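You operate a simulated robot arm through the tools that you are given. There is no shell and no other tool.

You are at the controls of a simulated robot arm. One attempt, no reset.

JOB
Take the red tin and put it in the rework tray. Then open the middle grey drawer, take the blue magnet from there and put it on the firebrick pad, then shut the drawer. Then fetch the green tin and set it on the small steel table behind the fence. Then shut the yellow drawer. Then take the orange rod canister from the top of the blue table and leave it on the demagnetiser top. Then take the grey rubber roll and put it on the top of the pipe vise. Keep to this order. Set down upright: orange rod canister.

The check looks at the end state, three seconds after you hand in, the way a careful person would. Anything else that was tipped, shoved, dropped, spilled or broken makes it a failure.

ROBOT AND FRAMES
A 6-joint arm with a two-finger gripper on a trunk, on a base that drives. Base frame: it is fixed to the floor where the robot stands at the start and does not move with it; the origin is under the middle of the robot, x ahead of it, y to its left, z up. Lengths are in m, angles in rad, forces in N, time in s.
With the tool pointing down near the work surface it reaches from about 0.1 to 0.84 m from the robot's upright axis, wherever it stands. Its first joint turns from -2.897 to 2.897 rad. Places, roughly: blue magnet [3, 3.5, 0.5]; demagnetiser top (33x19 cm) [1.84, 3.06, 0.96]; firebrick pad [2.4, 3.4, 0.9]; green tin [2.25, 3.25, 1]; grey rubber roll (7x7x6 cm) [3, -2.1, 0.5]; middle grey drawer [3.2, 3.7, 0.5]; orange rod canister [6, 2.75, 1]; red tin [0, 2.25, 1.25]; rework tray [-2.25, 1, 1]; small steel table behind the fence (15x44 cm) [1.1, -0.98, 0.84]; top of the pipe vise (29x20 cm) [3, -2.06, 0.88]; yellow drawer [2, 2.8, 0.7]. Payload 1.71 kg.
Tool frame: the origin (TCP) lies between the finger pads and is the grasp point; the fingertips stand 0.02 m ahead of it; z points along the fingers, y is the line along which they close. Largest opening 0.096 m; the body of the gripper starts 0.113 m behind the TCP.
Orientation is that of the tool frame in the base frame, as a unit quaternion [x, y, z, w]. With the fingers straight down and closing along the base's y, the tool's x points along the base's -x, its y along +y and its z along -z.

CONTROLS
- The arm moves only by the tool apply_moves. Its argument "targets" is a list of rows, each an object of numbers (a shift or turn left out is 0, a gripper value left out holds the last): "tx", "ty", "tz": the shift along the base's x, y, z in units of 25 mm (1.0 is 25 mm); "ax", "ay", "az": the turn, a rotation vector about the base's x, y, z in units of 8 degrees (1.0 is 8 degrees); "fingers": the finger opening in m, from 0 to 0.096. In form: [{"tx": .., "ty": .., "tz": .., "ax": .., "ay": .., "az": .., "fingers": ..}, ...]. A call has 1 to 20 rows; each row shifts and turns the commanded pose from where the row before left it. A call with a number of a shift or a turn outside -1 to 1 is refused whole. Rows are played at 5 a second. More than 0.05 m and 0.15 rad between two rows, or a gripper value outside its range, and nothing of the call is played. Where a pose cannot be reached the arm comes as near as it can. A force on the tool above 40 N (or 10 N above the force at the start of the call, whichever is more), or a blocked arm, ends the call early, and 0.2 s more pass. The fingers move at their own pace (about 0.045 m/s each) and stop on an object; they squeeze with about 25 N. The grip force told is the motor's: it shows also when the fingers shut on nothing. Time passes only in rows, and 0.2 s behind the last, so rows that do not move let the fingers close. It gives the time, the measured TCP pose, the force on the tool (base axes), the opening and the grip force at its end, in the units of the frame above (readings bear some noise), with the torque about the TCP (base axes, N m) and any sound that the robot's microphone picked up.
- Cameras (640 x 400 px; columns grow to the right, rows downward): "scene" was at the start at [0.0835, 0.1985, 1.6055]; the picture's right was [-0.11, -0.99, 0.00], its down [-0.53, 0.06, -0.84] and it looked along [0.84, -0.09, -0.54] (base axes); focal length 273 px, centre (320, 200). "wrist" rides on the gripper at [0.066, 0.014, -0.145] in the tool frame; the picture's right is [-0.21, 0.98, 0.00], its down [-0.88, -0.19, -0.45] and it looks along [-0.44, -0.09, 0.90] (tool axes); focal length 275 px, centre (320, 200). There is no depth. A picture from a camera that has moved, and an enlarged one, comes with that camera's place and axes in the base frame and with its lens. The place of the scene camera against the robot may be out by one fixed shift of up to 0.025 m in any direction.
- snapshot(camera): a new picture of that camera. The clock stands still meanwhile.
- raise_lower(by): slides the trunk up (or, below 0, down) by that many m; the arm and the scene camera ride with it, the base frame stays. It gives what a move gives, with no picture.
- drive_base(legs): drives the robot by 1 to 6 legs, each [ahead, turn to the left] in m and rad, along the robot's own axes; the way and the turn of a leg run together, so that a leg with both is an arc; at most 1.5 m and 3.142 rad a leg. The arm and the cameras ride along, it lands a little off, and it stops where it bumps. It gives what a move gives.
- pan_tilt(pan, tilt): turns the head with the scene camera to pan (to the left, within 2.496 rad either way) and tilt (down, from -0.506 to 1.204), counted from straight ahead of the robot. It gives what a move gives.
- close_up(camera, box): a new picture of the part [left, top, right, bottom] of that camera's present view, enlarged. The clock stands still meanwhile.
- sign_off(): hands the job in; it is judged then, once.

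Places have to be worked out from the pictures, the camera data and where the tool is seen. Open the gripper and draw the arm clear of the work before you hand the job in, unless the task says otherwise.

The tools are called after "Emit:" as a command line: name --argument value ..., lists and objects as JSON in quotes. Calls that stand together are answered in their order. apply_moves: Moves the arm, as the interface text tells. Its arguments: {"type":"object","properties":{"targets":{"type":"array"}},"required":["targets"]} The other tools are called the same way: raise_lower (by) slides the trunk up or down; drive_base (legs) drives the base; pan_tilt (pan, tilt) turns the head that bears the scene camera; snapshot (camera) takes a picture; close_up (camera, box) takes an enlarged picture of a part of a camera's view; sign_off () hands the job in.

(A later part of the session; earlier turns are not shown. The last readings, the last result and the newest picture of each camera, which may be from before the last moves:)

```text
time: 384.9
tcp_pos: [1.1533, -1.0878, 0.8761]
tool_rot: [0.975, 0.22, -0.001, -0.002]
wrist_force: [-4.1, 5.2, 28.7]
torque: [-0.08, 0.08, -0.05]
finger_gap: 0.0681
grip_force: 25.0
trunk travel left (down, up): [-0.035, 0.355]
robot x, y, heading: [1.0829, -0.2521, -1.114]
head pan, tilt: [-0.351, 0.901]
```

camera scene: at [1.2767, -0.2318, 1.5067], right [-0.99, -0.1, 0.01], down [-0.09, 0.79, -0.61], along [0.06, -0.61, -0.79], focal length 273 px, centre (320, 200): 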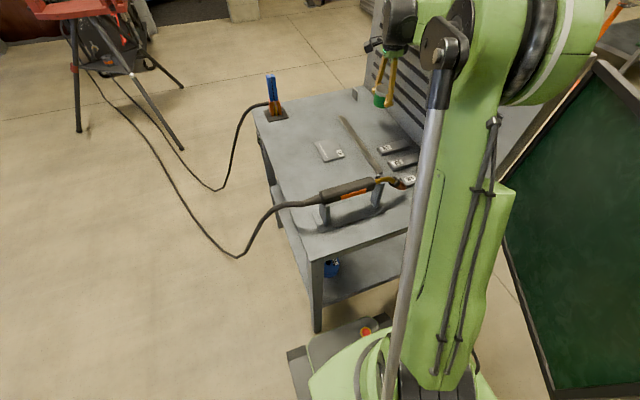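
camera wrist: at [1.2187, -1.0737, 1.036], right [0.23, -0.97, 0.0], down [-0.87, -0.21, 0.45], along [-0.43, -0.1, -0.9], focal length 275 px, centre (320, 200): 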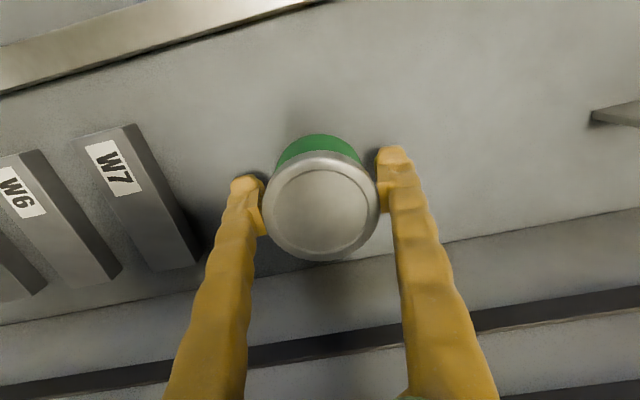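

Contact made (25 N up): the tin is standing on the strip. I'll ease up 4 mm, open, and rise vertically.

Emit:
apply_moves --targets '[{"tz": 0.16}, {"fingers": 0.088}, {}, {}, {}, {"tz": 0.3}, {"tz": 0.5}, {"tz": 0.8}, {"tz": 0.8}, {"tz": 0.8}, {}]'

Emit:
snapshot --camera "wrist"

Emit:
raise_lower --by 0.29

Emit:
snapshot --camera "wrist"

Emit:
snapshot --camera "scene"

```text
time: 387.3
tcp_pos: [1.1534, -1.0885, 0.9599]
tool_rot: [0.976, 0.22, 0.0, -0.003]
wrist_force: [-0.2, 0.5, 0.6]
torque: [0.0, -0.03, -0.01]
finger_gap: 0.0879
grip_force: 0.1
trunk travel left (down, up): [-0.035, 0.355]
robot x, y, heading: [1.0843, -0.2563, -1.115]
head pan, tilt: [-0.351, 0.901]
```

```text
taken
camera wrist: at [1.2191, -1.0734, 1.104], right [0.23, -0.97, 0.0], down [-0.87, -0.21, 0.45], along [-0.43, -0.1, -0.9], focal length 275 px, centre (320, 200)
```

wrist: 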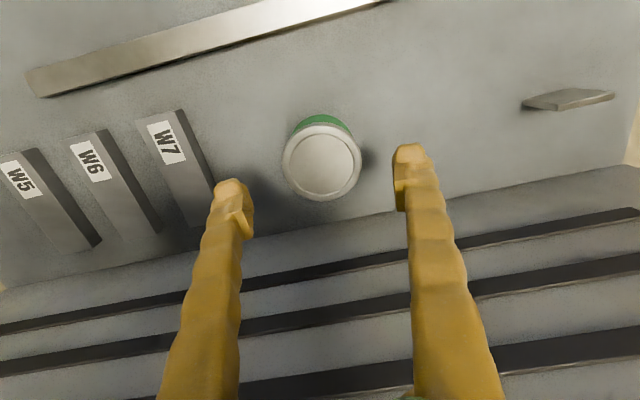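

```text
time: 390.3
tcp_pos: [1.1535, -1.0892, 1.2479]
tool_rot: [0.975, 0.22, -0.001, -0.002]
wrist_force: [0.6, 0.0, -0.4]
torque: [0.01, -0.02, 0.04]
finger_gap: 0.088
grip_force: 0.1
trunk travel left (down, up): [-0.325, 0.065]
robot x, y, heading: [1.0864, -0.2549, -1.113]
head pan, tilt: [-0.351, 0.901]
```

```text
taken
camera wrist: at [1.2193, -1.0736, 1.3935], right [0.23, -0.97, 0.0], down [-0.87, -0.21, 0.45], along [-0.43, -0.1, -0.9], focal length 275 px, centre (320, 200)
```

wrist: 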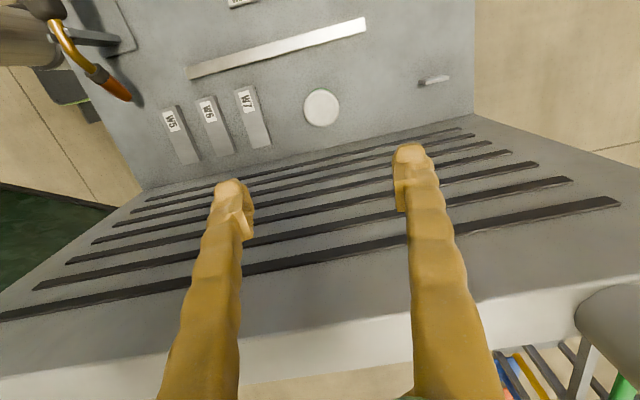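

```text
taken
camera scene: at [1.2783, -0.2348, 1.7265], right [-0.99, -0.1, 0.01], down [-0.09, 0.79, -0.61], along [0.06, -0.61, -0.79], focal length 273 px, centre (320, 200)
```

scene: 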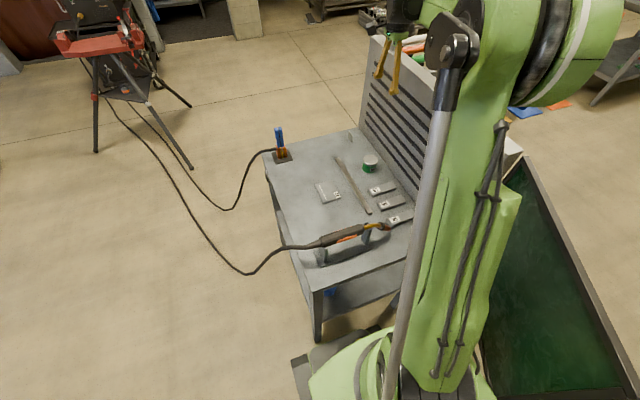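

The green tin stands upright behind the fence. I'll retract the arm up and away over the table the way it came, then reverse the base.

Emit:
apply_moves --targets '[{"tx": 0.55, "ty": 0.8, "tz": 0.3}, {"tx": 0.55, "ty": 0.8, "tz": 0.3}, {"tx": 0.55, "ty": 0.8, "tz": 0.3}, {"tx": 0.55, "ty": 0.8, "tz": 0.3}, {"tx": 0.55, "ty": 0.8, "tz": 0.3}, {"tx": 0.55, "ty": 0.8, "tz": 0.3}, {"tx": 0.55, "ty": 0.8, "tz": 0.3}, {"tx": 0.55, "ty": 0.8, "tz": 0.3}, {"tx": 0.45, "ty": 0.95, "tz": 0.3}, {"tx": 0.45, "ty": 0.95, "tz": 0.3}, {"tx": 0.45, "ty": 0.95, "tz": 0.3}, {"tx": 0.45, "ty": 0.95, "tz": 0.3}, {"tx": 0.4, "ty": 0.95}, {"tx": 0.4, "ty": 0.95}, {"tx": 0.4, "ty": 0.95}, {"tx": 0.4, "ty": 0.95}, {"tx": 0.4, "ty": 0.95}, {"tx": 0.4, "ty": 0.95}, {}]'

Emit:
drive_base --legs '[[-0.55, 0]]'

Emit:
snapshot --camera "scene"

```text
time: 394.3
tcp_pos: [1.3685, -0.692, 1.338]
tool_rot: [0.975, 0.22, 0.0, -0.001]
wrist_force: [-0.4, -0.1, -0.1]
torque: [-0.04, 0.03, -0.01]
finger_gap: 0.0877
grip_force: 0.1
trunk travel left (down, up): [-0.325, 0.065]
robot x, y, heading: [1.0857, -0.2543, -1.116]
head pan, tilt: [-0.351, 0.901]
```

```text
time: 398.4
tcp_pos: [1.1264, -0.1971, 1.3398]
tool_rot: [0.976, 0.22, -0.001, -0.002]
wrist_force: [0.0, 0.0, 0.8]
torque: [-0.01, 0.01, -0.01]
finger_gap: 0.088
grip_force: 0.0
trunk travel left (down, up): [-0.325, 0.065]
robot x, y, heading: [0.8439, 0.2406, -1.114]
head pan, tilt: [-0.351, 0.901]
```

```text
taken
camera scene: at [1.0364, 0.2596, 1.7266], right [-0.99, -0.1, 0.01], down [-0.09, 0.79, -0.61], along [0.06, -0.61, -0.79], focal length 273 px, centre (320, 200)
```

scene: 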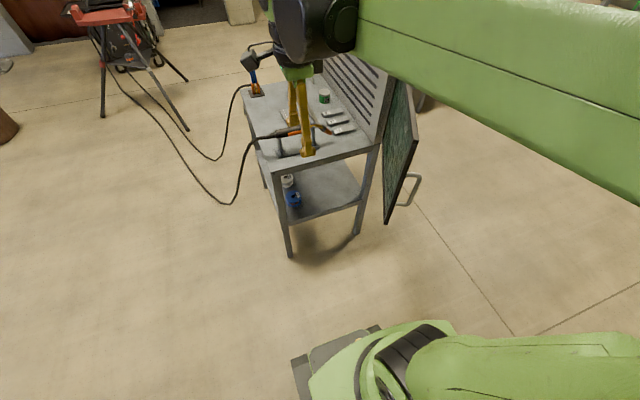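

Everything at that table is undisturbed. Next the yellow drawer: I'll drive back to the grey bench, in front of the open yellow drawer.

Emit:
drive_base --legs '[[0, 1.973], [1.2, 0], [1.19, 0], [0, 1.178]]'

Emit:
raise_lower --by -0.15

Emit:
pan_tilt --pan 0 --tilt 0.7

Emit:
snapshot --camera "scene"

Emit:
snapshot --camera "wrist"

```text
time: 426.5
tcp_pos: [2.1235, 2.4681, 1.3456]
tool_rot: [-0.241, 0.971, 0.004, -0.003]
wrist_force: [-0.1, -0.3, 0.0]
torque: [-0.04, -0.01, 0.0]
finger_gap: 0.0881
grip_force: 0.0
trunk travel left (down, up): [-0.325, 0.065]
robot x, y, heading: [2.4198, 2.0603, 2.066]
head pan, tilt: [-0.351, 0.901]
```

```text
time: 428.3
tcp_pos: [2.1343, 2.4496, 1.2025]
tool_rot: [-0.241, 0.97, 0.012, -0.004]
wrist_force: [1.1, -1.8, 1.1]
torque: [0.22, 0.1, -0.01]
finger_gap: 0.0877
grip_force: 0.2
trunk travel left (down, up): [-0.175, 0.215]
robot x, y, heading: [2.4195, 2.0651, 2.064]
head pan, tilt: [-0.351, 0.901]
```

```text
time: 429.1
tcp_pos: [2.1339, 2.4462, 1.2032]
tool_rot: [-0.241, 0.97, 0.013, -0.004]
wrist_force: [0.3, -0.5, 0.0]
torque: [0.04, -0.01, 0.0]
finger_gap: 0.0878
grip_force: 0.1
trunk travel left (down, up): [-0.175, 0.215]
robot x, y, heading: [2.4192, 2.0635, 2.074]
head pan, tilt: [0.0, 0.7]
```

```text
taken
camera scene: at [2.1999, 2.0222, 1.593], right [0.88, 0.48, 0.0], down [0.31, -0.57, -0.76], along [-0.36, 0.67, -0.65], focal length 273 px, centre (320, 200)
```

scene: 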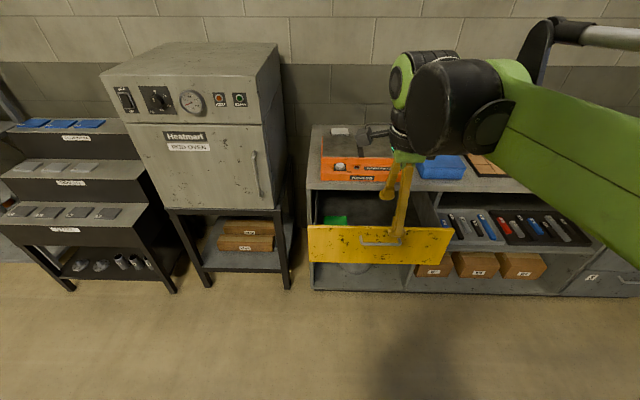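

```text
taken
camera wrist: at [2.0734, 2.4239, 1.3489], right [-0.28, 0.96, 0.03], down [0.87, 0.24, 0.44], along [0.41, 0.14, -0.9], focal length 275 px, centre (320, 200)
```

wrist: 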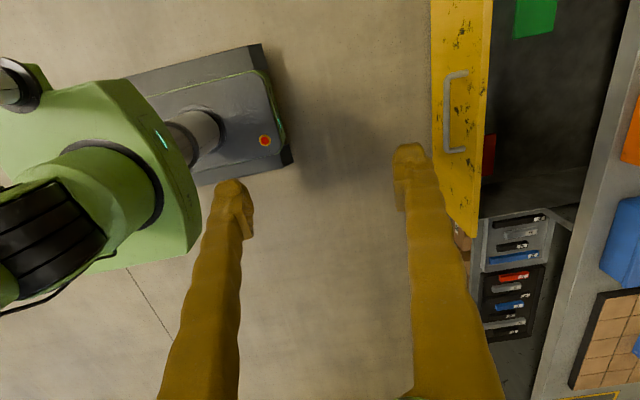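

Yellow handle bar is at about u 3.07, n 1.473, z 0.815. I'll close the fingers, pitch the tool to 60°, and bring it down 8 cm in front of the bar.

Emit:
apply_moves --targets '[{"ax": 0.8376, "ay": 0.4212, "fingers": 0.0}, {"ax": 0.8376, "ay": 0.4212}, {"ax": 0.8376, "ay": 0.4212}, {"ax": 0.8376, "ay": 0.4212}, {"tx": -0.038, "ty": 0.437, "tz": -0.98}, {"tx": -0.038, "ty": 0.437, "tz": -0.98}, {"tx": -0.038, "ty": 0.437, "tz": -0.98}, {"tx": -0.038, "ty": 0.437, "tz": -0.98}, {"tx": -0.038, "ty": 0.437, "tz": -0.98}, {"tx": -0.038, "ty": 0.437, "tz": -0.98}, {"tx": -0.038, "ty": 0.437, "tz": -0.98}, {"tx": -0.038, "ty": 0.437, "tz": -0.98}, {"tx": -0.038, "ty": 0.437, "tz": -0.98}, {"tx": -0.038, "ty": 0.437, "tz": -0.98}, {"tx": -0.038, "ty": 0.437, "tz": -0.98}, {"tx": -0.038, "ty": 0.437, "tz": -0.98}, {"tx": -0.038, "ty": 0.437, "tz": -0.98}, {"tx": -0.038, "ty": 0.437, "tz": -0.98}, {"tx": -0.038, "ty": 0.437, "tz": -0.98}, {}]'

Emit:
snapshot --camera "wrist"

Emit:
snapshot --camera "scene"

```text
time: 433.3
tcp_pos: [2.1194, 2.6132, 0.8349]
tool_rot: [-0.233, 0.934, 0.263, -0.062]
wrist_force: [-0.2, -0.4, -0.1]
torque: [0.01, -0.04, 0.02]
finger_gap: 0.0
grip_force: 24.8
trunk travel left (down, up): [-0.175, 0.215]
robot x, y, heading: [2.4177, 2.0629, 2.071]
head pan, tilt: [0.0, 0.7]
```

```text
taken
camera wrist: at [2.0894, 2.5269, 0.965], right [-0.21, 0.83, 0.51], down [0.95, 0.06, 0.29], along [0.21, 0.55, -0.81], focal length 275 px, centre (320, 200)
```

wrist: 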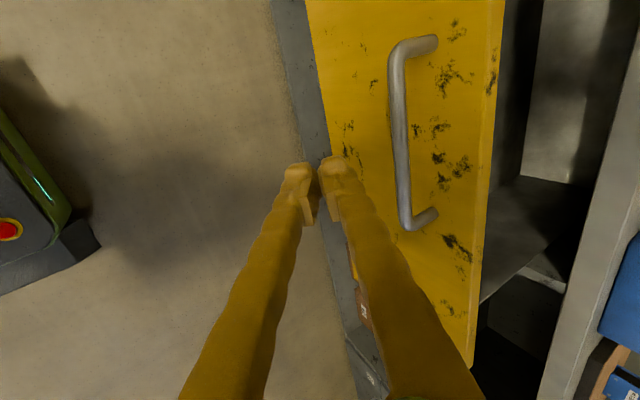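

```text
taken
camera scene: at [2.1943, 2.0326, 1.5925], right [0.88, 0.48, 0.0], down [0.31, -0.58, -0.75], along [-0.36, 0.66, -0.66], focal length 273 px, centre (320, 200)
```

scene: 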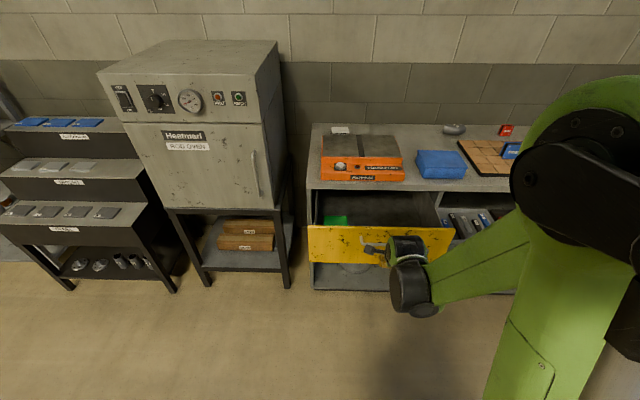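

TCP is on the handle's centreline, 9 cm in front, a little high. Lowering 3.5 cm and starting to push.

Emit:
apply_moves --targets '[{"tz": -0.7}, {"tz": -0.7}, {"tx": -0.27, "ty": 0.536}, {"tx": -0.27, "ty": 0.536}, {"tx": -0.27, "ty": 0.536}, {"tx": -0.27, "ty": 0.536}, {"tx": -0.27, "ty": 0.536}, {"tx": -0.27, "ty": 0.536}, {"tx": -0.27, "ty": 0.536}, {}]'

Emit:
snapshot --camera "wrist"

Emit:
snapshot --camera "scene"

```text
time: 435.5
tcp_pos: [2.0704, 2.708, 0.7997]
tool_rot: [-0.233, 0.934, 0.264, -0.06]
wrist_force: [-0.7, 1.4, 0.0]
torque: [-0.02, -0.01, -0.01]
finger_gap: 0.0
grip_force: 24.9
trunk travel left (down, up): [-0.175, 0.215]
robot x, y, heading: [2.4179, 2.0582, 2.065]
head pan, tilt: [0.0, 0.7]
```

```text
taken
camera wrist: at [2.042, 2.62, 0.9295], right [-0.21, 0.83, 0.51], down [0.95, 0.06, 0.29], along [0.21, 0.55, -0.81], focal length 275 px, centre (320, 200)
```

wrist: 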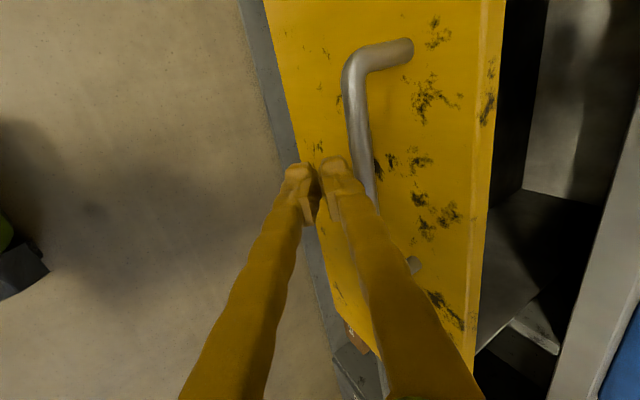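

```text
taken
camera scene: at [2.1943, 2.0324, 1.5925], right [0.88, 0.48, 0.0], down [0.31, -0.58, -0.75], along [-0.36, 0.66, -0.66], focal length 273 px, centre (320, 200)
```

scene: 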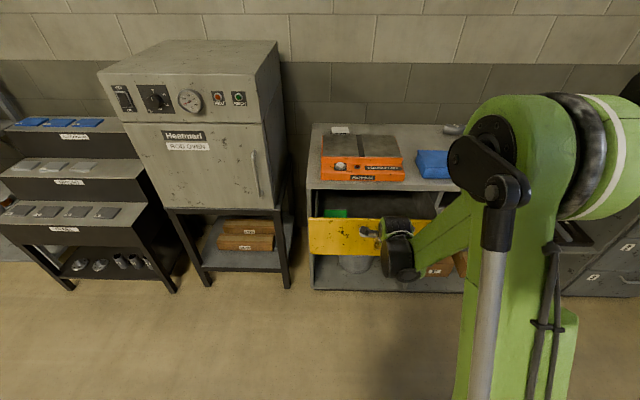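

Contact established and the drawer is moving in. Continuing to push.

Emit:
apply_moves --targets '[{"tx": -0.27, "ty": 0.536}, {"tx": -0.27, "ty": 0.536}, {"tx": -0.27, "ty": 0.536}, {"tx": -0.27, "ty": 0.536}, {"tx": -0.27, "ty": 0.536}, {"tx": -0.27, "ty": 0.536}, {}]'

Emit:
snapshot --camera "wrist"

Emit:
snapshot --camera "scene"

```text
time: 437.1
tcp_pos: [2.0319, 2.7877, 0.7989]
tool_rot: [-0.233, 0.934, 0.264, -0.06]
wrist_force: [0.5, 0.3, 0.2]
torque: [0.05, 0.0, 0.01]
finger_gap: 0.0003
grip_force: 24.9
trunk travel left (down, up): [-0.175, 0.215]
robot x, y, heading: [2.416, 2.0598, 2.069]
head pan, tilt: [0.0, 0.7]
```

```text
taken
camera wrist: at [2.0022, 2.6995, 0.9296], right [-0.21, 0.83, 0.51], down [0.95, 0.06, 0.29], along [0.21, 0.55, -0.81], focal length 275 px, centre (320, 200)
```

wrist: 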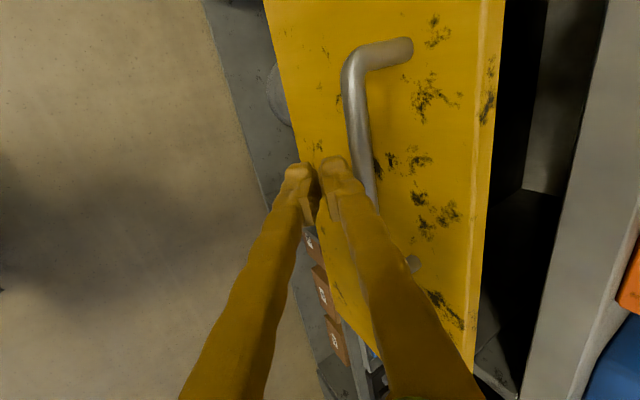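

```text
taken
camera scene: at [2.1943, 2.0324, 1.5925], right [0.88, 0.48, 0.0], down [0.31, -0.58, -0.75], along [-0.36, 0.66, -0.66], focal length 273 px, centre (320, 200)
```

scene: 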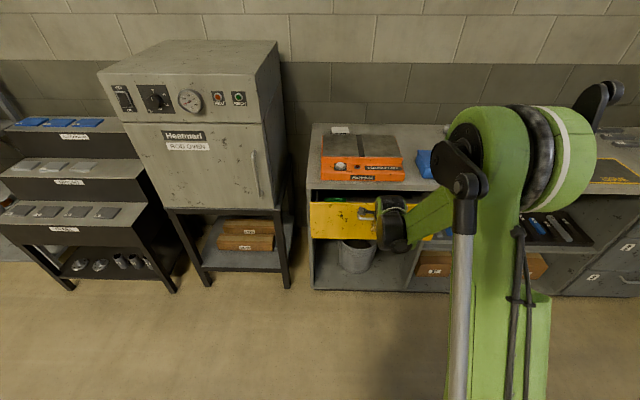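

About 7 cm left. Continuing.

Emit:
apply_moves --targets '[{"tx": -0.27, "ty": 0.536}, {"tx": -0.27, "ty": 0.536}, {"tx": -0.27, "ty": 0.536}, {"tx": -0.27, "ty": 0.536}, {}]'

Emit:
snapshot --camera "wrist"

Emit:
snapshot --camera "scene"

```text
time: 438.3
tcp_pos: [2.0054, 2.8408, 0.8002]
tool_rot: [-0.231, 0.934, 0.264, -0.061]
wrist_force: [-0.2, -0.6, 0.1]
torque: [-0.01, 0.01, 0.0]
finger_gap: 0.0
grip_force: 25.4
trunk travel left (down, up): [-0.175, 0.215]
robot x, y, heading: [2.4184, 2.0558, 2.07]
head pan, tilt: [0.0, 0.7]
```

```text
taken
camera wrist: at [1.9756, 2.7534, 0.9302], right [-0.21, 0.83, 0.51], down [0.95, 0.06, 0.29], along [0.21, 0.55, -0.81], focal length 275 px, centre (320, 200)
```

wrist: 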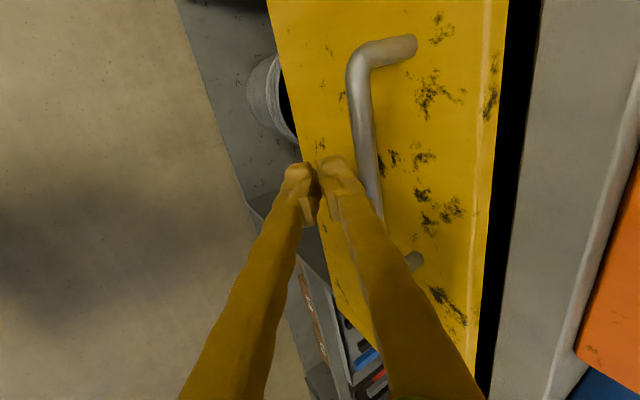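

```text
taken
camera scene: at [2.1944, 2.0324, 1.5925], right [0.88, 0.48, 0.0], down [0.31, -0.58, -0.75], along [-0.36, 0.66, -0.66], focal length 273 px, centre (320, 200)
```

scene: 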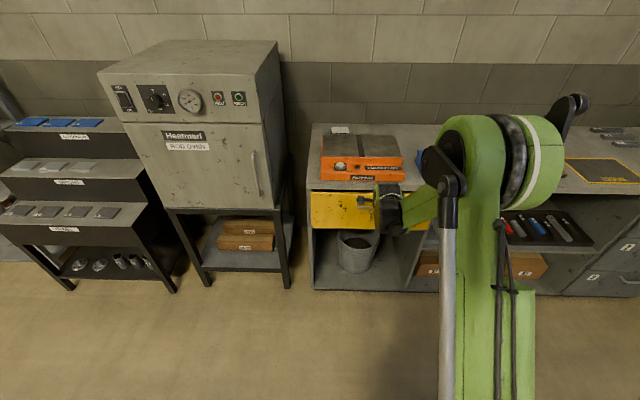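

No resistance felt yet and a dark gap remains above the face; a few more small pushes until it seats.

Emit:
apply_moves --targets '[{"tx": -0.18, "ty": 0.357}, {"tx": -0.18, "ty": 0.357}, {"tx": -0.18, "ty": 0.357}, {}]'

Emit:
close_up --camera "scene" --box '[290, 130, 490, 255]'

Emit:
snapshot --camera "wrist"

```text
time: 438.8
tcp_pos: [2.0081, 2.8354, 0.813]
tool_rot: [-0.231, 0.933, 0.269, -0.061]
wrist_force: [0.9, -0.1, 0.4]
torque: [-0.01, 0.07, -0.01]
finger_gap: 0.0
grip_force: 25.4
trunk travel left (down, up): [-0.175, 0.215]
robot x, y, heading: [2.4176, 2.0587, 2.072]
head pan, tilt: [0.0, 0.7]
stopped in row 2: the force on the tool passed its limit at 57 N (the readings are from after the stop); the commanded pose is now the measured one
```

```text
3.20 times, centred on (390, 192) of scene
camera zoom: at [2.1955, 2.0303, 1.5928], right [0.88, 0.48, 0.0], down [0.31, -0.57, -0.76], along [-0.36, 0.66, -0.65], focal length 875 px, centre (96, 224)
```

zoom: 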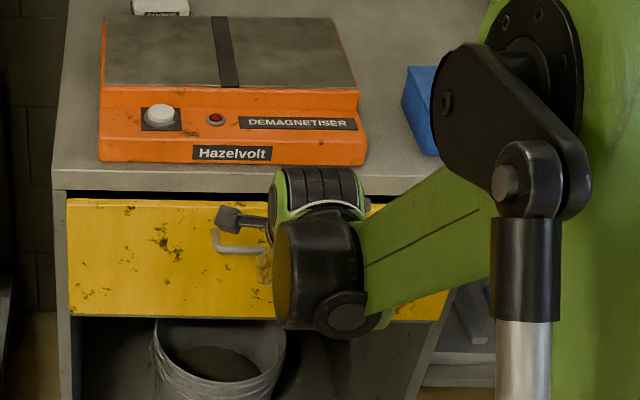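

```text
taken
camera wrist: at [1.9799, 2.7463, 0.943], right [-0.21, 0.83, 0.52], down [0.96, 0.06, 0.29], along [0.21, 0.56, -0.8], focal length 275 px, centre (320, 200)
```

wrist: 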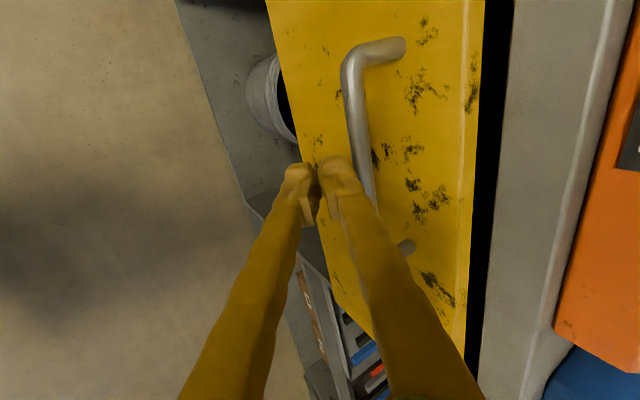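

The drawer hit its end stop at 57 N and its face is flush. I'll withdraw the tool, raise it, and drive over to the blue table for the orange canister.

Emit:
apply_moves --targets '[{"tx": 0.4, "ty": -0.794}, {"tx": 0.4, "ty": -0.794}, {"tx": 0.4, "ty": -0.794}, {"tx": 0.4, "ty": -0.794}, {"tx": 0.4, "ty": -0.794, "tz": 0.5}, {"tx": 0.4, "ty": -0.794, "tz": 0.8}, {"tx": 0.4, "ty": -0.794, "tz": 0.9}, {"tx": 0.4, "ty": -0.794, "tz": 0.9}, {"tz": 1}, {"tz": 1}, {"tz": 1}, {"tz": 1}, {"tz": 1}, {"tz": 1}, {"tz": 1}, {"tz": 1, "fingers": 0.09}, {"tz": 1}, {}]'

Emit:
snapshot --camera "scene"

Emit:
drive_base --legs '[[0, -2.026], [1.2, 0], [1.2, 0], [0, 0.42]]'

Emit:
pan_tilt --pan 0.1 --tilt 0.4

Emit:
snapshot --camera "scene"

```text
time: 442.6
tcp_pos: [2.0862, 2.676, 1.1149]
tool_rot: [-0.231, 0.933, 0.267, -0.062]
wrist_force: [0.0, -0.2, 0.6]
torque: [0.02, -0.02, -0.03]
finger_gap: 0.0699
grip_force: 0.0
trunk travel left (down, up): [-0.175, 0.215]
robot x, y, heading: [2.4195, 2.0654, 2.073]
head pan, tilt: [0.0, 0.7]
```

```text
taken
camera scene: at [2.1947, 2.0317, 1.5925], right [0.88, 0.48, 0.0], down [0.31, -0.58, -0.75], along [-0.36, 0.66, -0.66], focal length 273 px, centre (320, 200)
```

scene: 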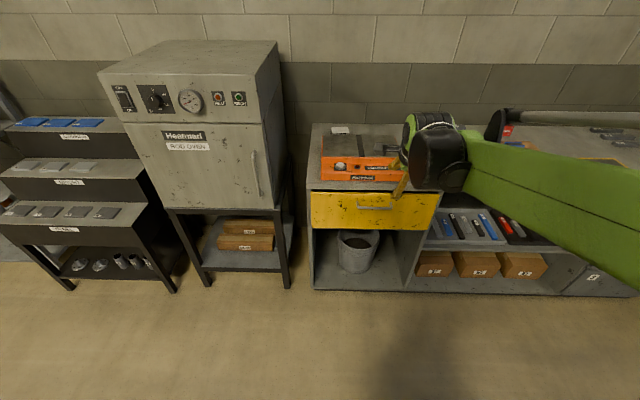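

```text
time: 468.3
tcp_pos: [5.4741, 2.4175, 1.1123]
tool_rot: [0.515, 0.812, 0.229, 0.15]
wrist_force: [0.0, -0.6, 0.3]
torque: [-0.03, 0.05, 0.0]
finger_gap: 0.0898
grip_force: 0.0
trunk travel left (down, up): [-0.175, 0.215]
robot x, y, heading: [4.8456, 2.1133, 0.453]
head pan, tilt: [0.0, 0.7]
```

```text
time: 469.1
tcp_pos: [5.4573, 2.4081, 1.1252]
tool_rot: [0.514, 0.81, 0.236, 0.156]
wrist_force: [-0.6, 0.5, -0.4]
torque: [0.03, -0.04, 0.02]
finger_gap: 0.0901
grip_force: 0.0
trunk travel left (down, up): [-0.175, 0.215]
robot x, y, heading: [4.8447, 2.1152, 0.454]
head pan, tilt: [0.099, 0.4]
```

```text
taken
camera scene: at [4.8192, 2.347, 1.6197], right [0.52, -0.85, 0.0], down [-0.34, -0.21, -0.92], along [0.78, 0.48, -0.4], focal length 273 px, centre (320, 200)
```

scene: 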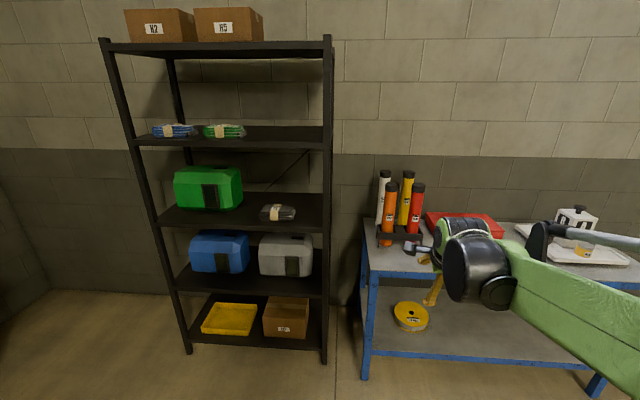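

Emit:
close_up --camera "scene" --box '[340, 150, 500, 270]'

Emit:
snapshot --camera "wrist"

```text
3.33 times, centred on (420, 210) of scene
camera zoom: at [4.8192, 2.347, 1.6197], right [0.52, -0.85, 0.0], down [-0.34, -0.21, -0.92], along [0.78, 0.48, -0.4], focal length 911 px, centre (-13, 167)
```

zoom: 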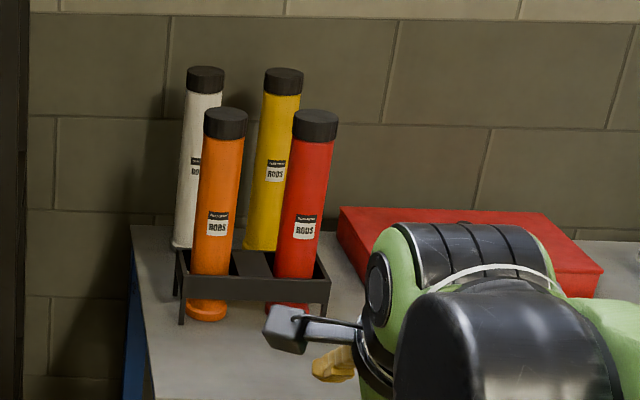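

```text
taken
camera wrist: at [5.3678, 2.4406, 1.2542], right [0.83, 0.16, 0.53], down [0.01, -0.96, 0.28], along [0.56, -0.23, -0.8], focal length 275 px, centre (320, 200)
```

wrist: 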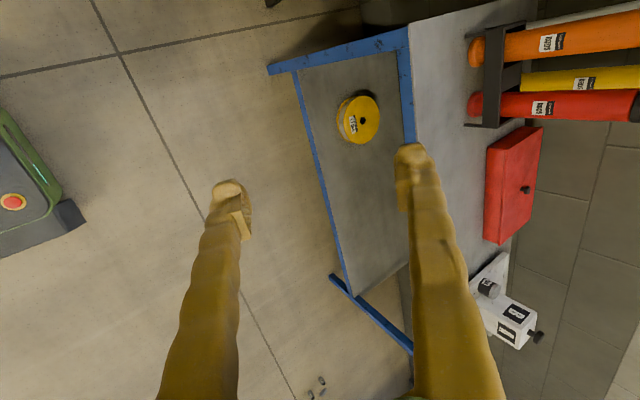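

Four rod canisters stand in a rack: orange is front-left, red front-right, white and yellow behind. The orange one is dead ahead near [5.97, 2.68], about 6 cm thick and 33 cm tall. I'll roll the tool back to sideways closing, flatten the pitch, and pull the arm in before approaching.

Emit:
apply_moves --targets '[{"ax": -0.4644, "ay": -0.2081, "az": 0.7881, "tx": -0.4, "ty": -0.2}, {"ax": -0.4644, "ay": -0.2081, "az": 0.7881, "tx": -0.4, "ty": -0.2}, {"ax": -0.4644, "ay": -0.2081, "az": 0.7881, "tx": -0.4, "ty": -0.2}, {"ax": -0.4644, "ay": -0.2081, "az": 0.7881, "tx": -0.4, "ty": -0.2}, {"ax": -0.4644, "ay": -0.2081, "az": 0.7881, "tx": -0.4, "ty": -0.2}, {"ax": -0.4644, "ay": -0.2081, "az": 0.7881, "tx": -0.4, "ty": -0.2}, {"ax": -0.4644, "ay": -0.2081, "az": 0.7881, "tx": -0.4, "ty": -0.2}, {"ax": -0.4644, "ay": -0.2081, "az": 0.7881, "tx": -0.4, "ty": -0.2}, {"ax": -0.4644, "ay": -0.2081, "az": 0.7881, "tx": -0.4, "ty": -0.2}, {"ax": -0.4644, "ay": -0.2081, "az": 0.7881, "tx": -0.4, "ty": -0.2}, {"ax": -0.4644, "ay": -0.2081, "az": 0.7881, "tx": -0.4, "ty": -0.2}, {"ax": -0.4644, "ay": -0.2081, "az": 0.7881, "tx": -0.4, "ty": -0.2}, {"ax": 0.318, "ay": -0.633}, {"ax": 0.318, "ay": -0.633}, {"ax": 0.318, "ay": -0.633}, {}]'

Emit:
snapshot --camera "scene"

Emit:
snapshot --camera "wrist"

```text
time: 472.5
tcp_pos: [5.3407, 2.3505, 1.1229]
tool_rot: [-0.195, 0.885, 0.089, 0.412]
wrist_force: [-1.3, -0.1, -0.2]
torque: [-0.01, -0.02, 0.01]
finger_gap: 0.0902
grip_force: 0.1
trunk travel left (down, up): [-0.175, 0.215]
robot x, y, heading: [4.8384, 2.1143, 0.449]
head pan, tilt: [0.099, 0.4]
```

```text
taken
camera scene: at [4.826, 2.3503, 1.6193], right [0.52, -0.85, 0.0], down [-0.34, -0.21, -0.92], along [0.78, 0.48, -0.4], focal length 273 px, centre (320, 200)
```

scene: 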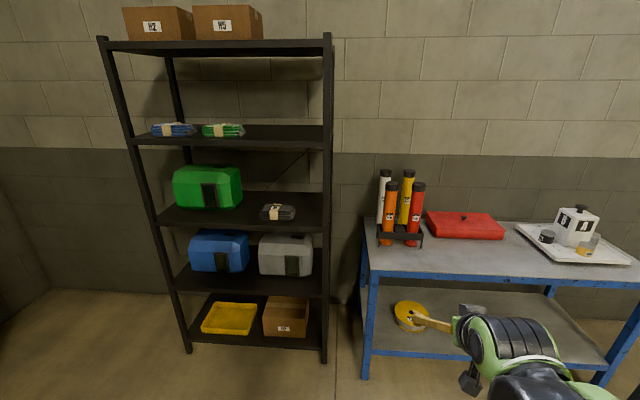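

```text
taken
camera wrist: at [5.196, 2.2986, 1.1665], right [-0.29, 0.94, 0.15], down [0.28, -0.07, 0.96], along [0.92, 0.32, -0.25], focal length 275 px, centre (320, 200)
```

wrist: 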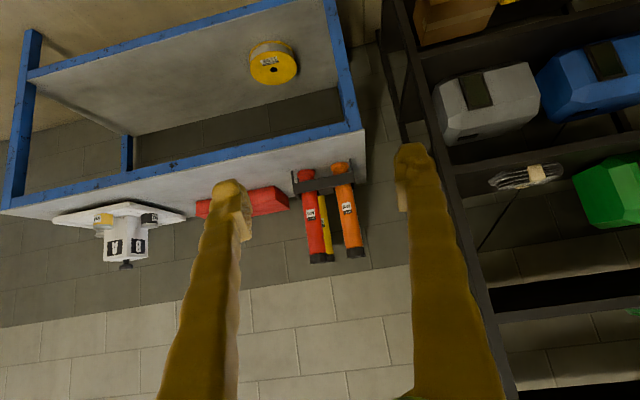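

Triangulation suggests the canister is a bit farther (x≈6.1) and the table lower than guessed, so I'll approach 0.45 m and measure again.

Emit:
drive_base --legs '[[0.45, 0]]'

Emit:
snapshot --camera "wrist"

Emit:
snapshot --camera "scene"

```text
time: 476.0
tcp_pos: [5.7466, 2.5421, 1.1235]
tool_rot: [-0.193, 0.887, 0.088, 0.411]
wrist_force: [-0.9, -0.2, 0.3]
torque: [0.0, 0.0, 0.01]
finger_gap: 0.0901
grip_force: 0.0
trunk travel left (down, up): [-0.175, 0.215]
robot x, y, heading: [5.2488, 2.3097, 0.45]
head pan, tilt: [0.099, 0.4]
```

```text
taken
camera wrist: at [5.6009, 2.4917, 1.1665], right [-0.28, 0.95, 0.15], down [0.28, -0.07, 0.96], along [0.92, 0.32, -0.25], focal length 275 px, centre (320, 200)
```

wrist: 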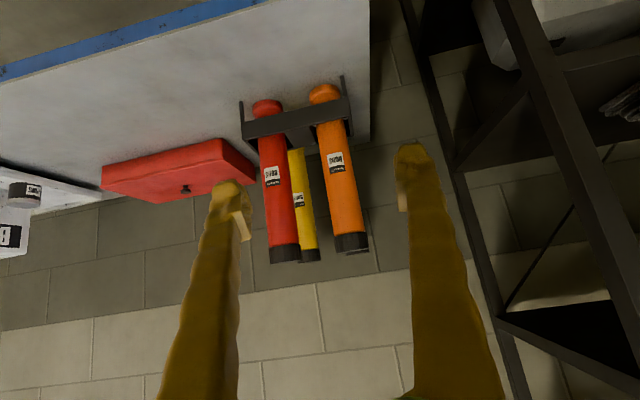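

```text
taken
camera scene: at [5.2311, 2.545, 1.6193], right [0.52, -0.85, 0.0], down [-0.35, -0.21, -0.92], along [0.78, 0.48, -0.4], focal length 273 px, centre (320, 200)
```

scene: 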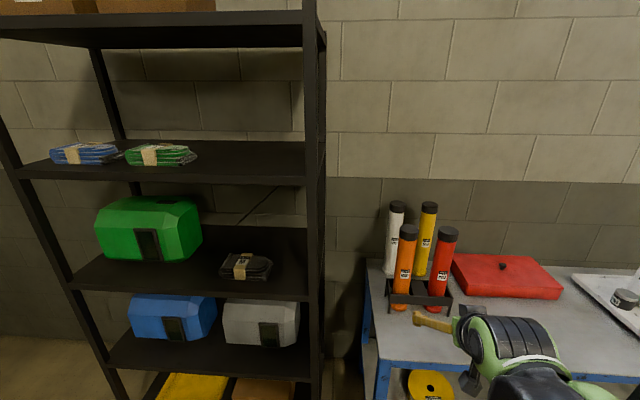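

Refined: canister axis at about [6.09, 2.712], base z≈0.81, cap top ≈1.14, rack bars up to ≈0.90. I'll roll 0.2 m closer and re-check alignment.

Emit:
drive_base --legs '[[0.2, 0]]'

Emit:
snapshot --camera "wrist"

Emit:
snapshot --camera "scene"

```text
time: 478.0
tcp_pos: [5.9045, 2.6199, 1.1345]
tool_rot: [-0.193, 0.882, 0.09, 0.42]
wrist_force: [2.3, 1.1, -1.1]
torque: [-0.02, 0.07, 0.0]
finger_gap: 0.0899
grip_force: 0.1
trunk travel left (down, up): [-0.175, 0.215]
robot x, y, heading: [5.4314, 2.396, 0.45]
head pan, tilt: [0.099, 0.4]
```

```text
taken
camera wrist: at [5.7597, 2.5684, 1.1749], right [-0.29, 0.94, 0.16], down [0.26, -0.08, 0.96], along [0.92, 0.32, -0.23], focal length 275 px, centre (320, 200)
```

wrist: 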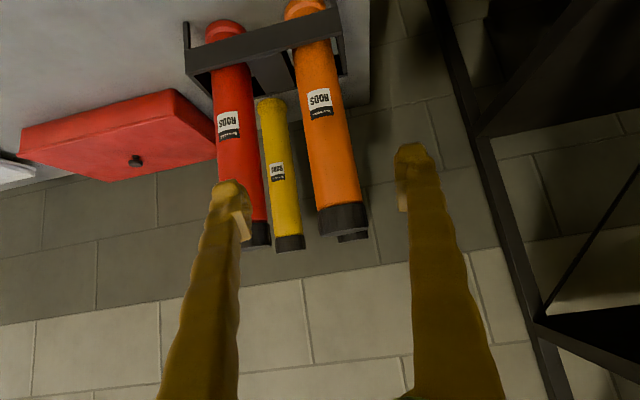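

```text
taken
camera scene: at [5.3709, 2.6121, 1.6213], right [0.52, -0.85, 0.0], down [-0.32, -0.2, -0.93], along [0.79, 0.48, -0.37], focal length 273 px, centre (320, 200)
```

scene: 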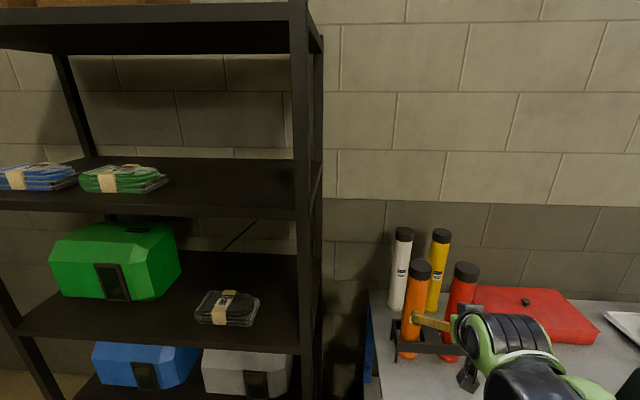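

Canister axis is at u≈6.645, n≈-0.311, straight ahead 0.19 m. I'll lower the tool to z≈1.03 and go halfway in.

Emit:
apply_moves --targets '[{"tz": -0.8}, {"tz": -0.8}, {"tz": -0.8}, {"tz": -0.8}, {"tz": -0.8}, {"tx": 0.8, "ty": 0.402}, {"tx": 0.8, "ty": 0.402}, {"tx": 0.8, "ty": 0.402}, {"tx": 0.8, "ty": 0.402}, {}]'

Emit:
snapshot --camera "wrist"

Emit:
close_up --camera "scene" --box '[340, 210, 540, 400]'

```text
time: 480.2
tcp_pos: [5.9891, 2.6633, 1.0337]
tool_rot: [-0.193, 0.883, 0.09, 0.419]
wrist_force: [-0.5, -0.6, 0.1]
torque: [0.03, -0.07, -0.02]
finger_gap: 0.0899
grip_force: 0.0
trunk travel left (down, up): [-0.175, 0.215]
robot x, y, heading: [5.43, 2.3963, 0.451]
head pan, tilt: [0.099, 0.4]
```

```text
taken
camera wrist: at [5.8438, 2.6119, 1.0743], right [-0.29, 0.94, 0.16], down [0.27, -0.08, 0.96], along [0.92, 0.32, -0.23], focal length 275 px, centre (320, 200)
```

wrist: 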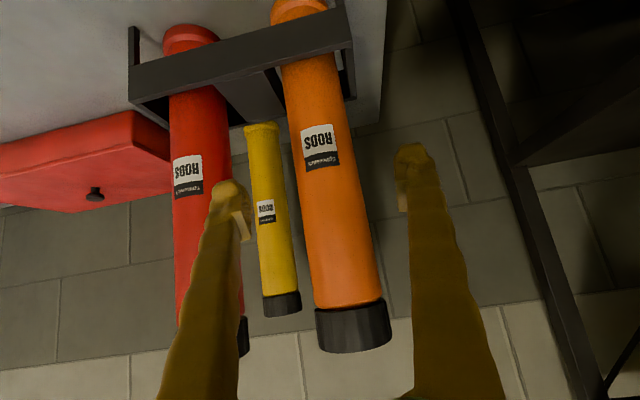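

```text
2.11 times, centred on (440, 305) of scene
camera zoom: at [5.3894, 2.6211, 1.6205], right [0.52, -0.85, 0.0], down [-0.33, -0.2, -0.92], along [0.79, 0.48, -0.39], focal length 575 px, centre (67, -21)
```

zoom: 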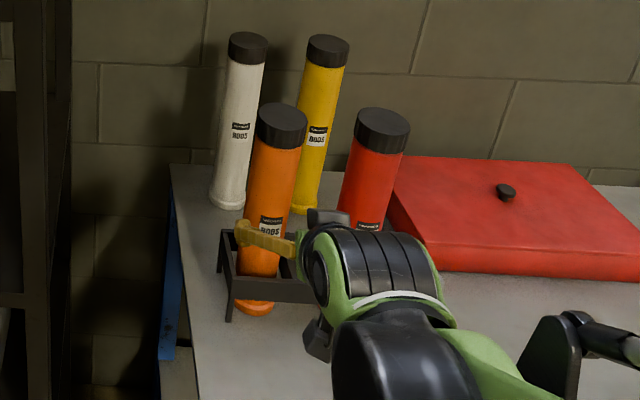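

The tube is slightly to the +n side; I'll advance 6 cm with a 6 mm sideways correction and check depth again.

Emit:
apply_moves --targets '[{"tx": 0.68, "ty": 0.43}, {"tx": 0.68, "ty": 0.43}, {"tx": 0.68, "ty": 0.43}, {}]'

Emit:
snapshot --camera "wrist"

```text
time: 481.2
tcp_pos: [6.0433, 2.6976, 1.0319]
tool_rot: [-0.193, 0.884, 0.089, 0.417]
wrist_force: [-0.6, -0.1, 1.1]
torque: [0.02, -0.08, 0.0]
finger_gap: 0.09
grip_force: 0.1
trunk travel left (down, up): [-0.175, 0.215]
robot x, y, heading: [5.4304, 2.3981, 0.451]
head pan, tilt: [0.099, 0.4]
```

```text
taken
camera wrist: at [5.8989, 2.6449, 1.0725], right [-0.29, 0.94, 0.16], down [0.27, -0.08, 0.96], along [0.92, 0.32, -0.23], focal length 275 px, centre (320, 200)
```

wrist: 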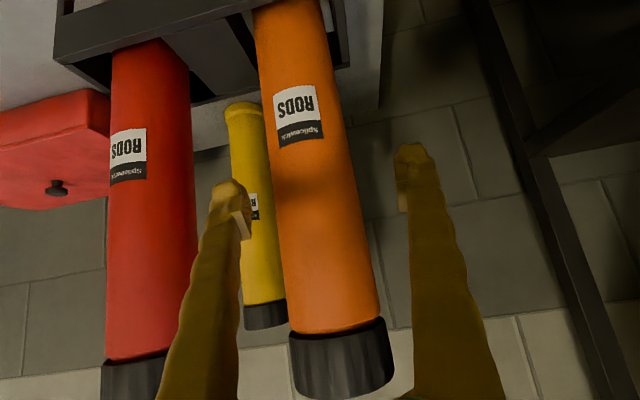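

Tube diameter works out at 60 mm and it is 4 cm further; laterally centred. Advancing 4.2 cm and then closing.

Emit:
apply_moves --targets '[{"tx": 0.76, "ty": 0.375}, {"tx": 0.76, "ty": 0.375}, {}]'

Emit:
snapshot --camera "wrist"

```text
time: 482.0
tcp_pos: [6.0897, 2.7175, 1.0253]
tool_rot: [-0.194, 0.885, 0.089, 0.414]
wrist_force: [0.1, 0.7, 0.9]
torque: [0.01, -0.01, -0.01]
finger_gap: 0.0901
grip_force: 0.1
trunk travel left (down, up): [-0.175, 0.215]
robot x, y, heading: [5.4303, 2.3951, 0.453]
head pan, tilt: [0.099, 0.4]
```

```text
taken
camera wrist: at [5.9443, 2.6671, 1.0672], right [-0.29, 0.95, 0.16], down [0.28, -0.07, 0.96], along [0.92, 0.32, -0.24], focal length 275 px, centre (320, 200)
```

wrist: 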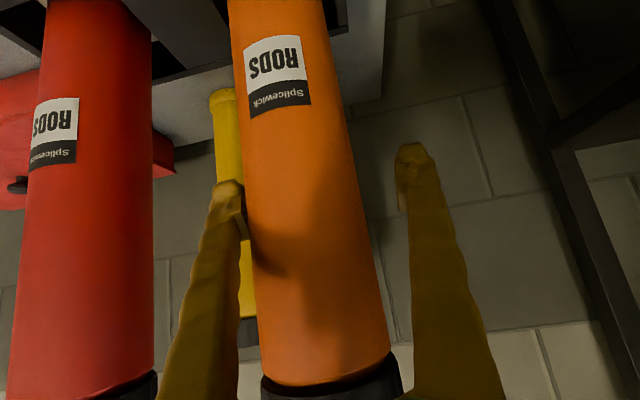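

Depth is right but the tube sits ~1 cm toward the left finger. I'll shift 8 mm to centre, then close.

Emit:
apply_moves --targets '[{"tx": 0.144, "ty": -0.286}, {}, {"fingers": 0.03}, {}, {}, {}, {}]'

Emit:
snapshot --camera "wrist"

Emit:
close_up --camera "scene" --box '[340, 210, 540, 400]'

```text
time: 483.6
tcp_pos: [6.0917, 2.7108, 1.0247]
tool_rot: [-0.194, 0.885, 0.089, 0.414]
wrist_force: [0.9, -0.8, 4.8]
torque: [0.05, -0.05, -0.03]
finger_gap: 0.0664
grip_force: 24.6
trunk travel left (down, up): [-0.175, 0.215]
robot x, y, heading: [5.4323, 2.3967, 0.447]
head pan, tilt: [0.099, 0.4]
```

```text
taken
camera wrist: at [5.9467, 2.6601, 1.0677], right [-0.29, 0.95, 0.16], down [0.28, -0.07, 0.96], along [0.92, 0.32, -0.24], focal length 275 px, centre (320, 200)
```

wrist: 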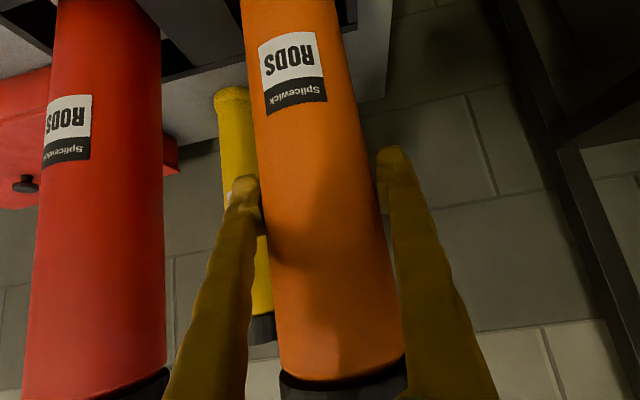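

```text
2.11 times, centred on (440, 305) of scene
camera zoom: at [5.4131, 2.6323, 1.6193], right [0.52, -0.85, 0.0], down [-0.35, -0.21, -0.92], along [0.78, 0.48, -0.4], focal length 575 px, centre (67, -21)
```

zoom: 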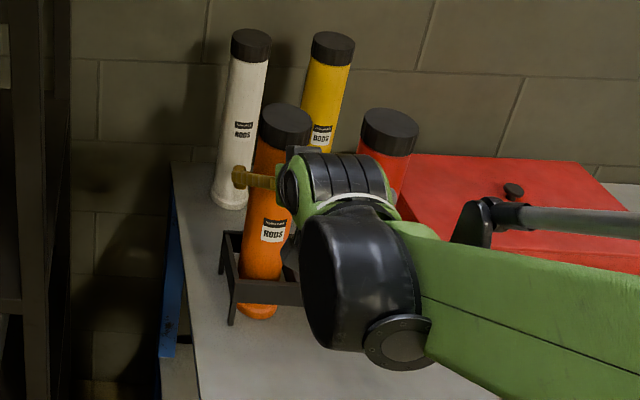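

Gripped at 66 mm. Lifting straight up slowly, 6 cm first, to make sure it slides out of the rack cleanly.

Emit:
apply_moves --targets '[{"tz": 0.3}, {"tz": 0.5}, {"tz": 0.6}, {"tz": 0.6}, {"tz": 0.6}, {}]'

Emit:
close_up --camera "scene" --box '[340, 210, 540, 400]'

Emit:
snapshot --camera "wrist"

```text
time: 485.0
tcp_pos: [6.0936, 2.7116, 1.0901]
tool_rot: [-0.193, 0.885, 0.088, 0.414]
wrist_force: [-0.2, 0.0, -2.1]
torque: [0.01, 0.01, 0.0]
finger_gap: 0.0667
grip_force: 25.0
trunk travel left (down, up): [-0.175, 0.215]
robot x, y, heading: [5.4298, 2.3974, 0.45]
head pan, tilt: [0.099, 0.4]
```

```text
2.11 times, centred on (440, 305) of scene
camera zoom: at [5.4133, 2.6325, 1.6192], right [0.52, -0.85, 0.0], down [-0.35, -0.21, -0.92], along [0.78, 0.48, -0.4], focal length 575 px, centre (67, -21)
```

zoom: 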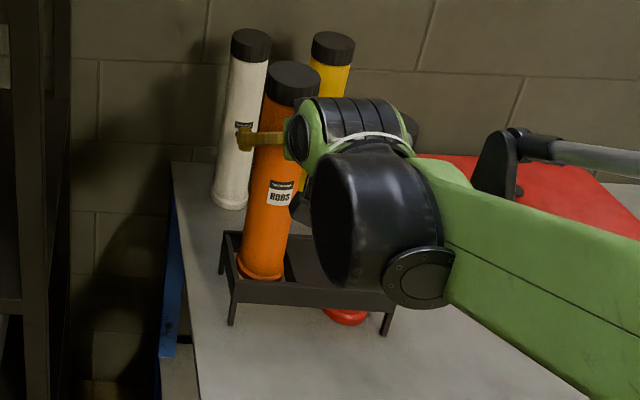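

```text
taken
camera wrist: at [5.948, 2.661, 1.133], right [-0.29, 0.95, 0.15], down [0.28, -0.07, 0.96], along [0.92, 0.32, -0.24], focal length 275 px, centre (320, 200)
```

wrist: 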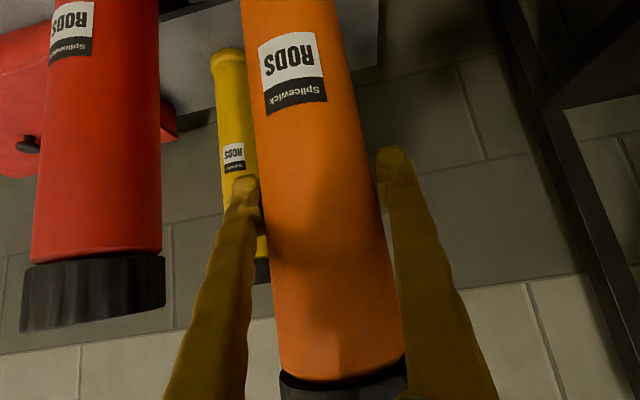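

It slides out cleanly with the rack staying put. Lifting another 12 cm, then backing away.

Emit:
apply_moves --targets '[{"tz": 0.7}, {"tz": 0.8}, {"tz": 0.8}, {"tz": 0.8}, {"tz": 0.8}, {"tz": 0.8}, {"tz": 0.6}, {}]'

Emit:
close_up --camera "scene" --box '[340, 170, 580, 400]'

```text
time: 486.8
tcp_pos: [6.0935, 2.7109, 1.2239]
tool_rot: [-0.193, 0.885, 0.088, 0.414]
wrist_force: [0.1, 0.0, -1.8]
torque: [0.0, -0.04, 0.0]
finger_gap: 0.0667
grip_force: 24.3
trunk travel left (down, up): [-0.175, 0.215]
robot x, y, heading: [5.4312, 2.3942, 0.449]
head pan, tilt: [0.099, 0.4]
```

```text
1.74 times, centred on (460, 285) of scene
camera zoom: at [5.4133, 2.6325, 1.6192], right [0.52, -0.85, 0.0], down [-0.35, -0.21, -0.92], along [0.78, 0.48, -0.4], focal length 475 px, centre (76, 52)
```

zoom: 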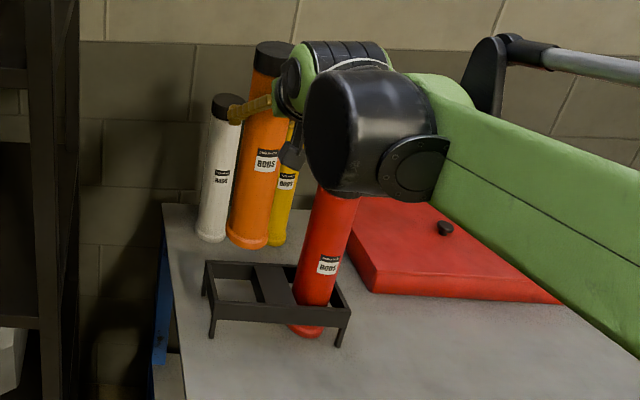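

The orange canister is free of the rack, held upright. Reversing from the table, then driving back toward the demagnetiser.

Emit:
drive_base --legs '[[-0.7, 0], [0, 2.734], [1.21, 0], [1.21, 0], [0, -1.146]]'

Emit:
pan_tilt --pan 0 --tilt 0.6

Emit:
snapshot --camera "scene"

Emit:
snapshot --camera "wrist"

```text
time: 522.3
tcp_pos: [2.0288, 2.7283, 1.2234]
tool_rot: [0.763, -0.489, -0.356, -0.23]
wrist_force: [-0.2, -0.7, -3.0]
torque: [0.04, 0.02, 0.01]
finger_gap: 0.0644
grip_force: 25.1
trunk travel left (down, up): [-0.175, 0.215]
robot x, y, heading: [2.3452, 2.0664, 2.023]
head pan, tilt: [0.099, 0.4]
```

```text
time: 523.0
tcp_pos: [2.0378, 2.7104, 1.2346]
tool_rot: [0.761, -0.486, -0.362, -0.233]
wrist_force: [0.9, -2.8, -0.7]
torque: [0.01, 0.04, 0.0]
finger_gap: 0.0642
grip_force: 25.0
trunk travel left (down, up): [-0.175, 0.215]
robot x, y, heading: [2.3451, 2.0671, 2.02]
head pan, tilt: [0.0, 0.6]
```

```text
taken
camera scene: at [2.1188, 2.0463, 1.6013], right [0.9, 0.43, 0.0], down [0.25, -0.52, -0.82], along [-0.36, 0.74, -0.58], focal length 273 px, centre (320, 200)
```

scene: 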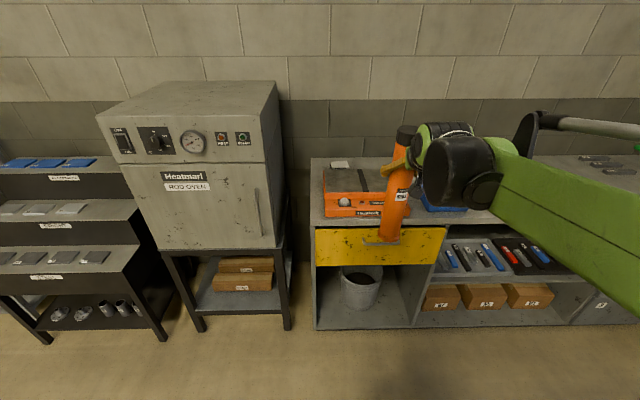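

```text
taken
camera wrist: at [2.0892, 2.5657, 1.2748], right [-0.94, -0.29, 0.16], down [0.08, 0.26, 0.96], along [-0.32, 0.92, -0.23], focal length 275 px, centre (320, 200)
```

wrist: 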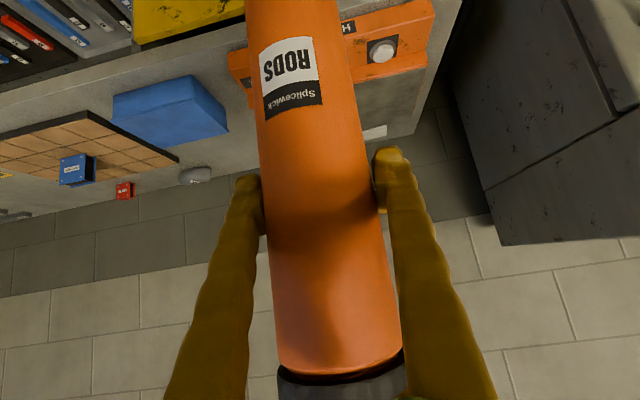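

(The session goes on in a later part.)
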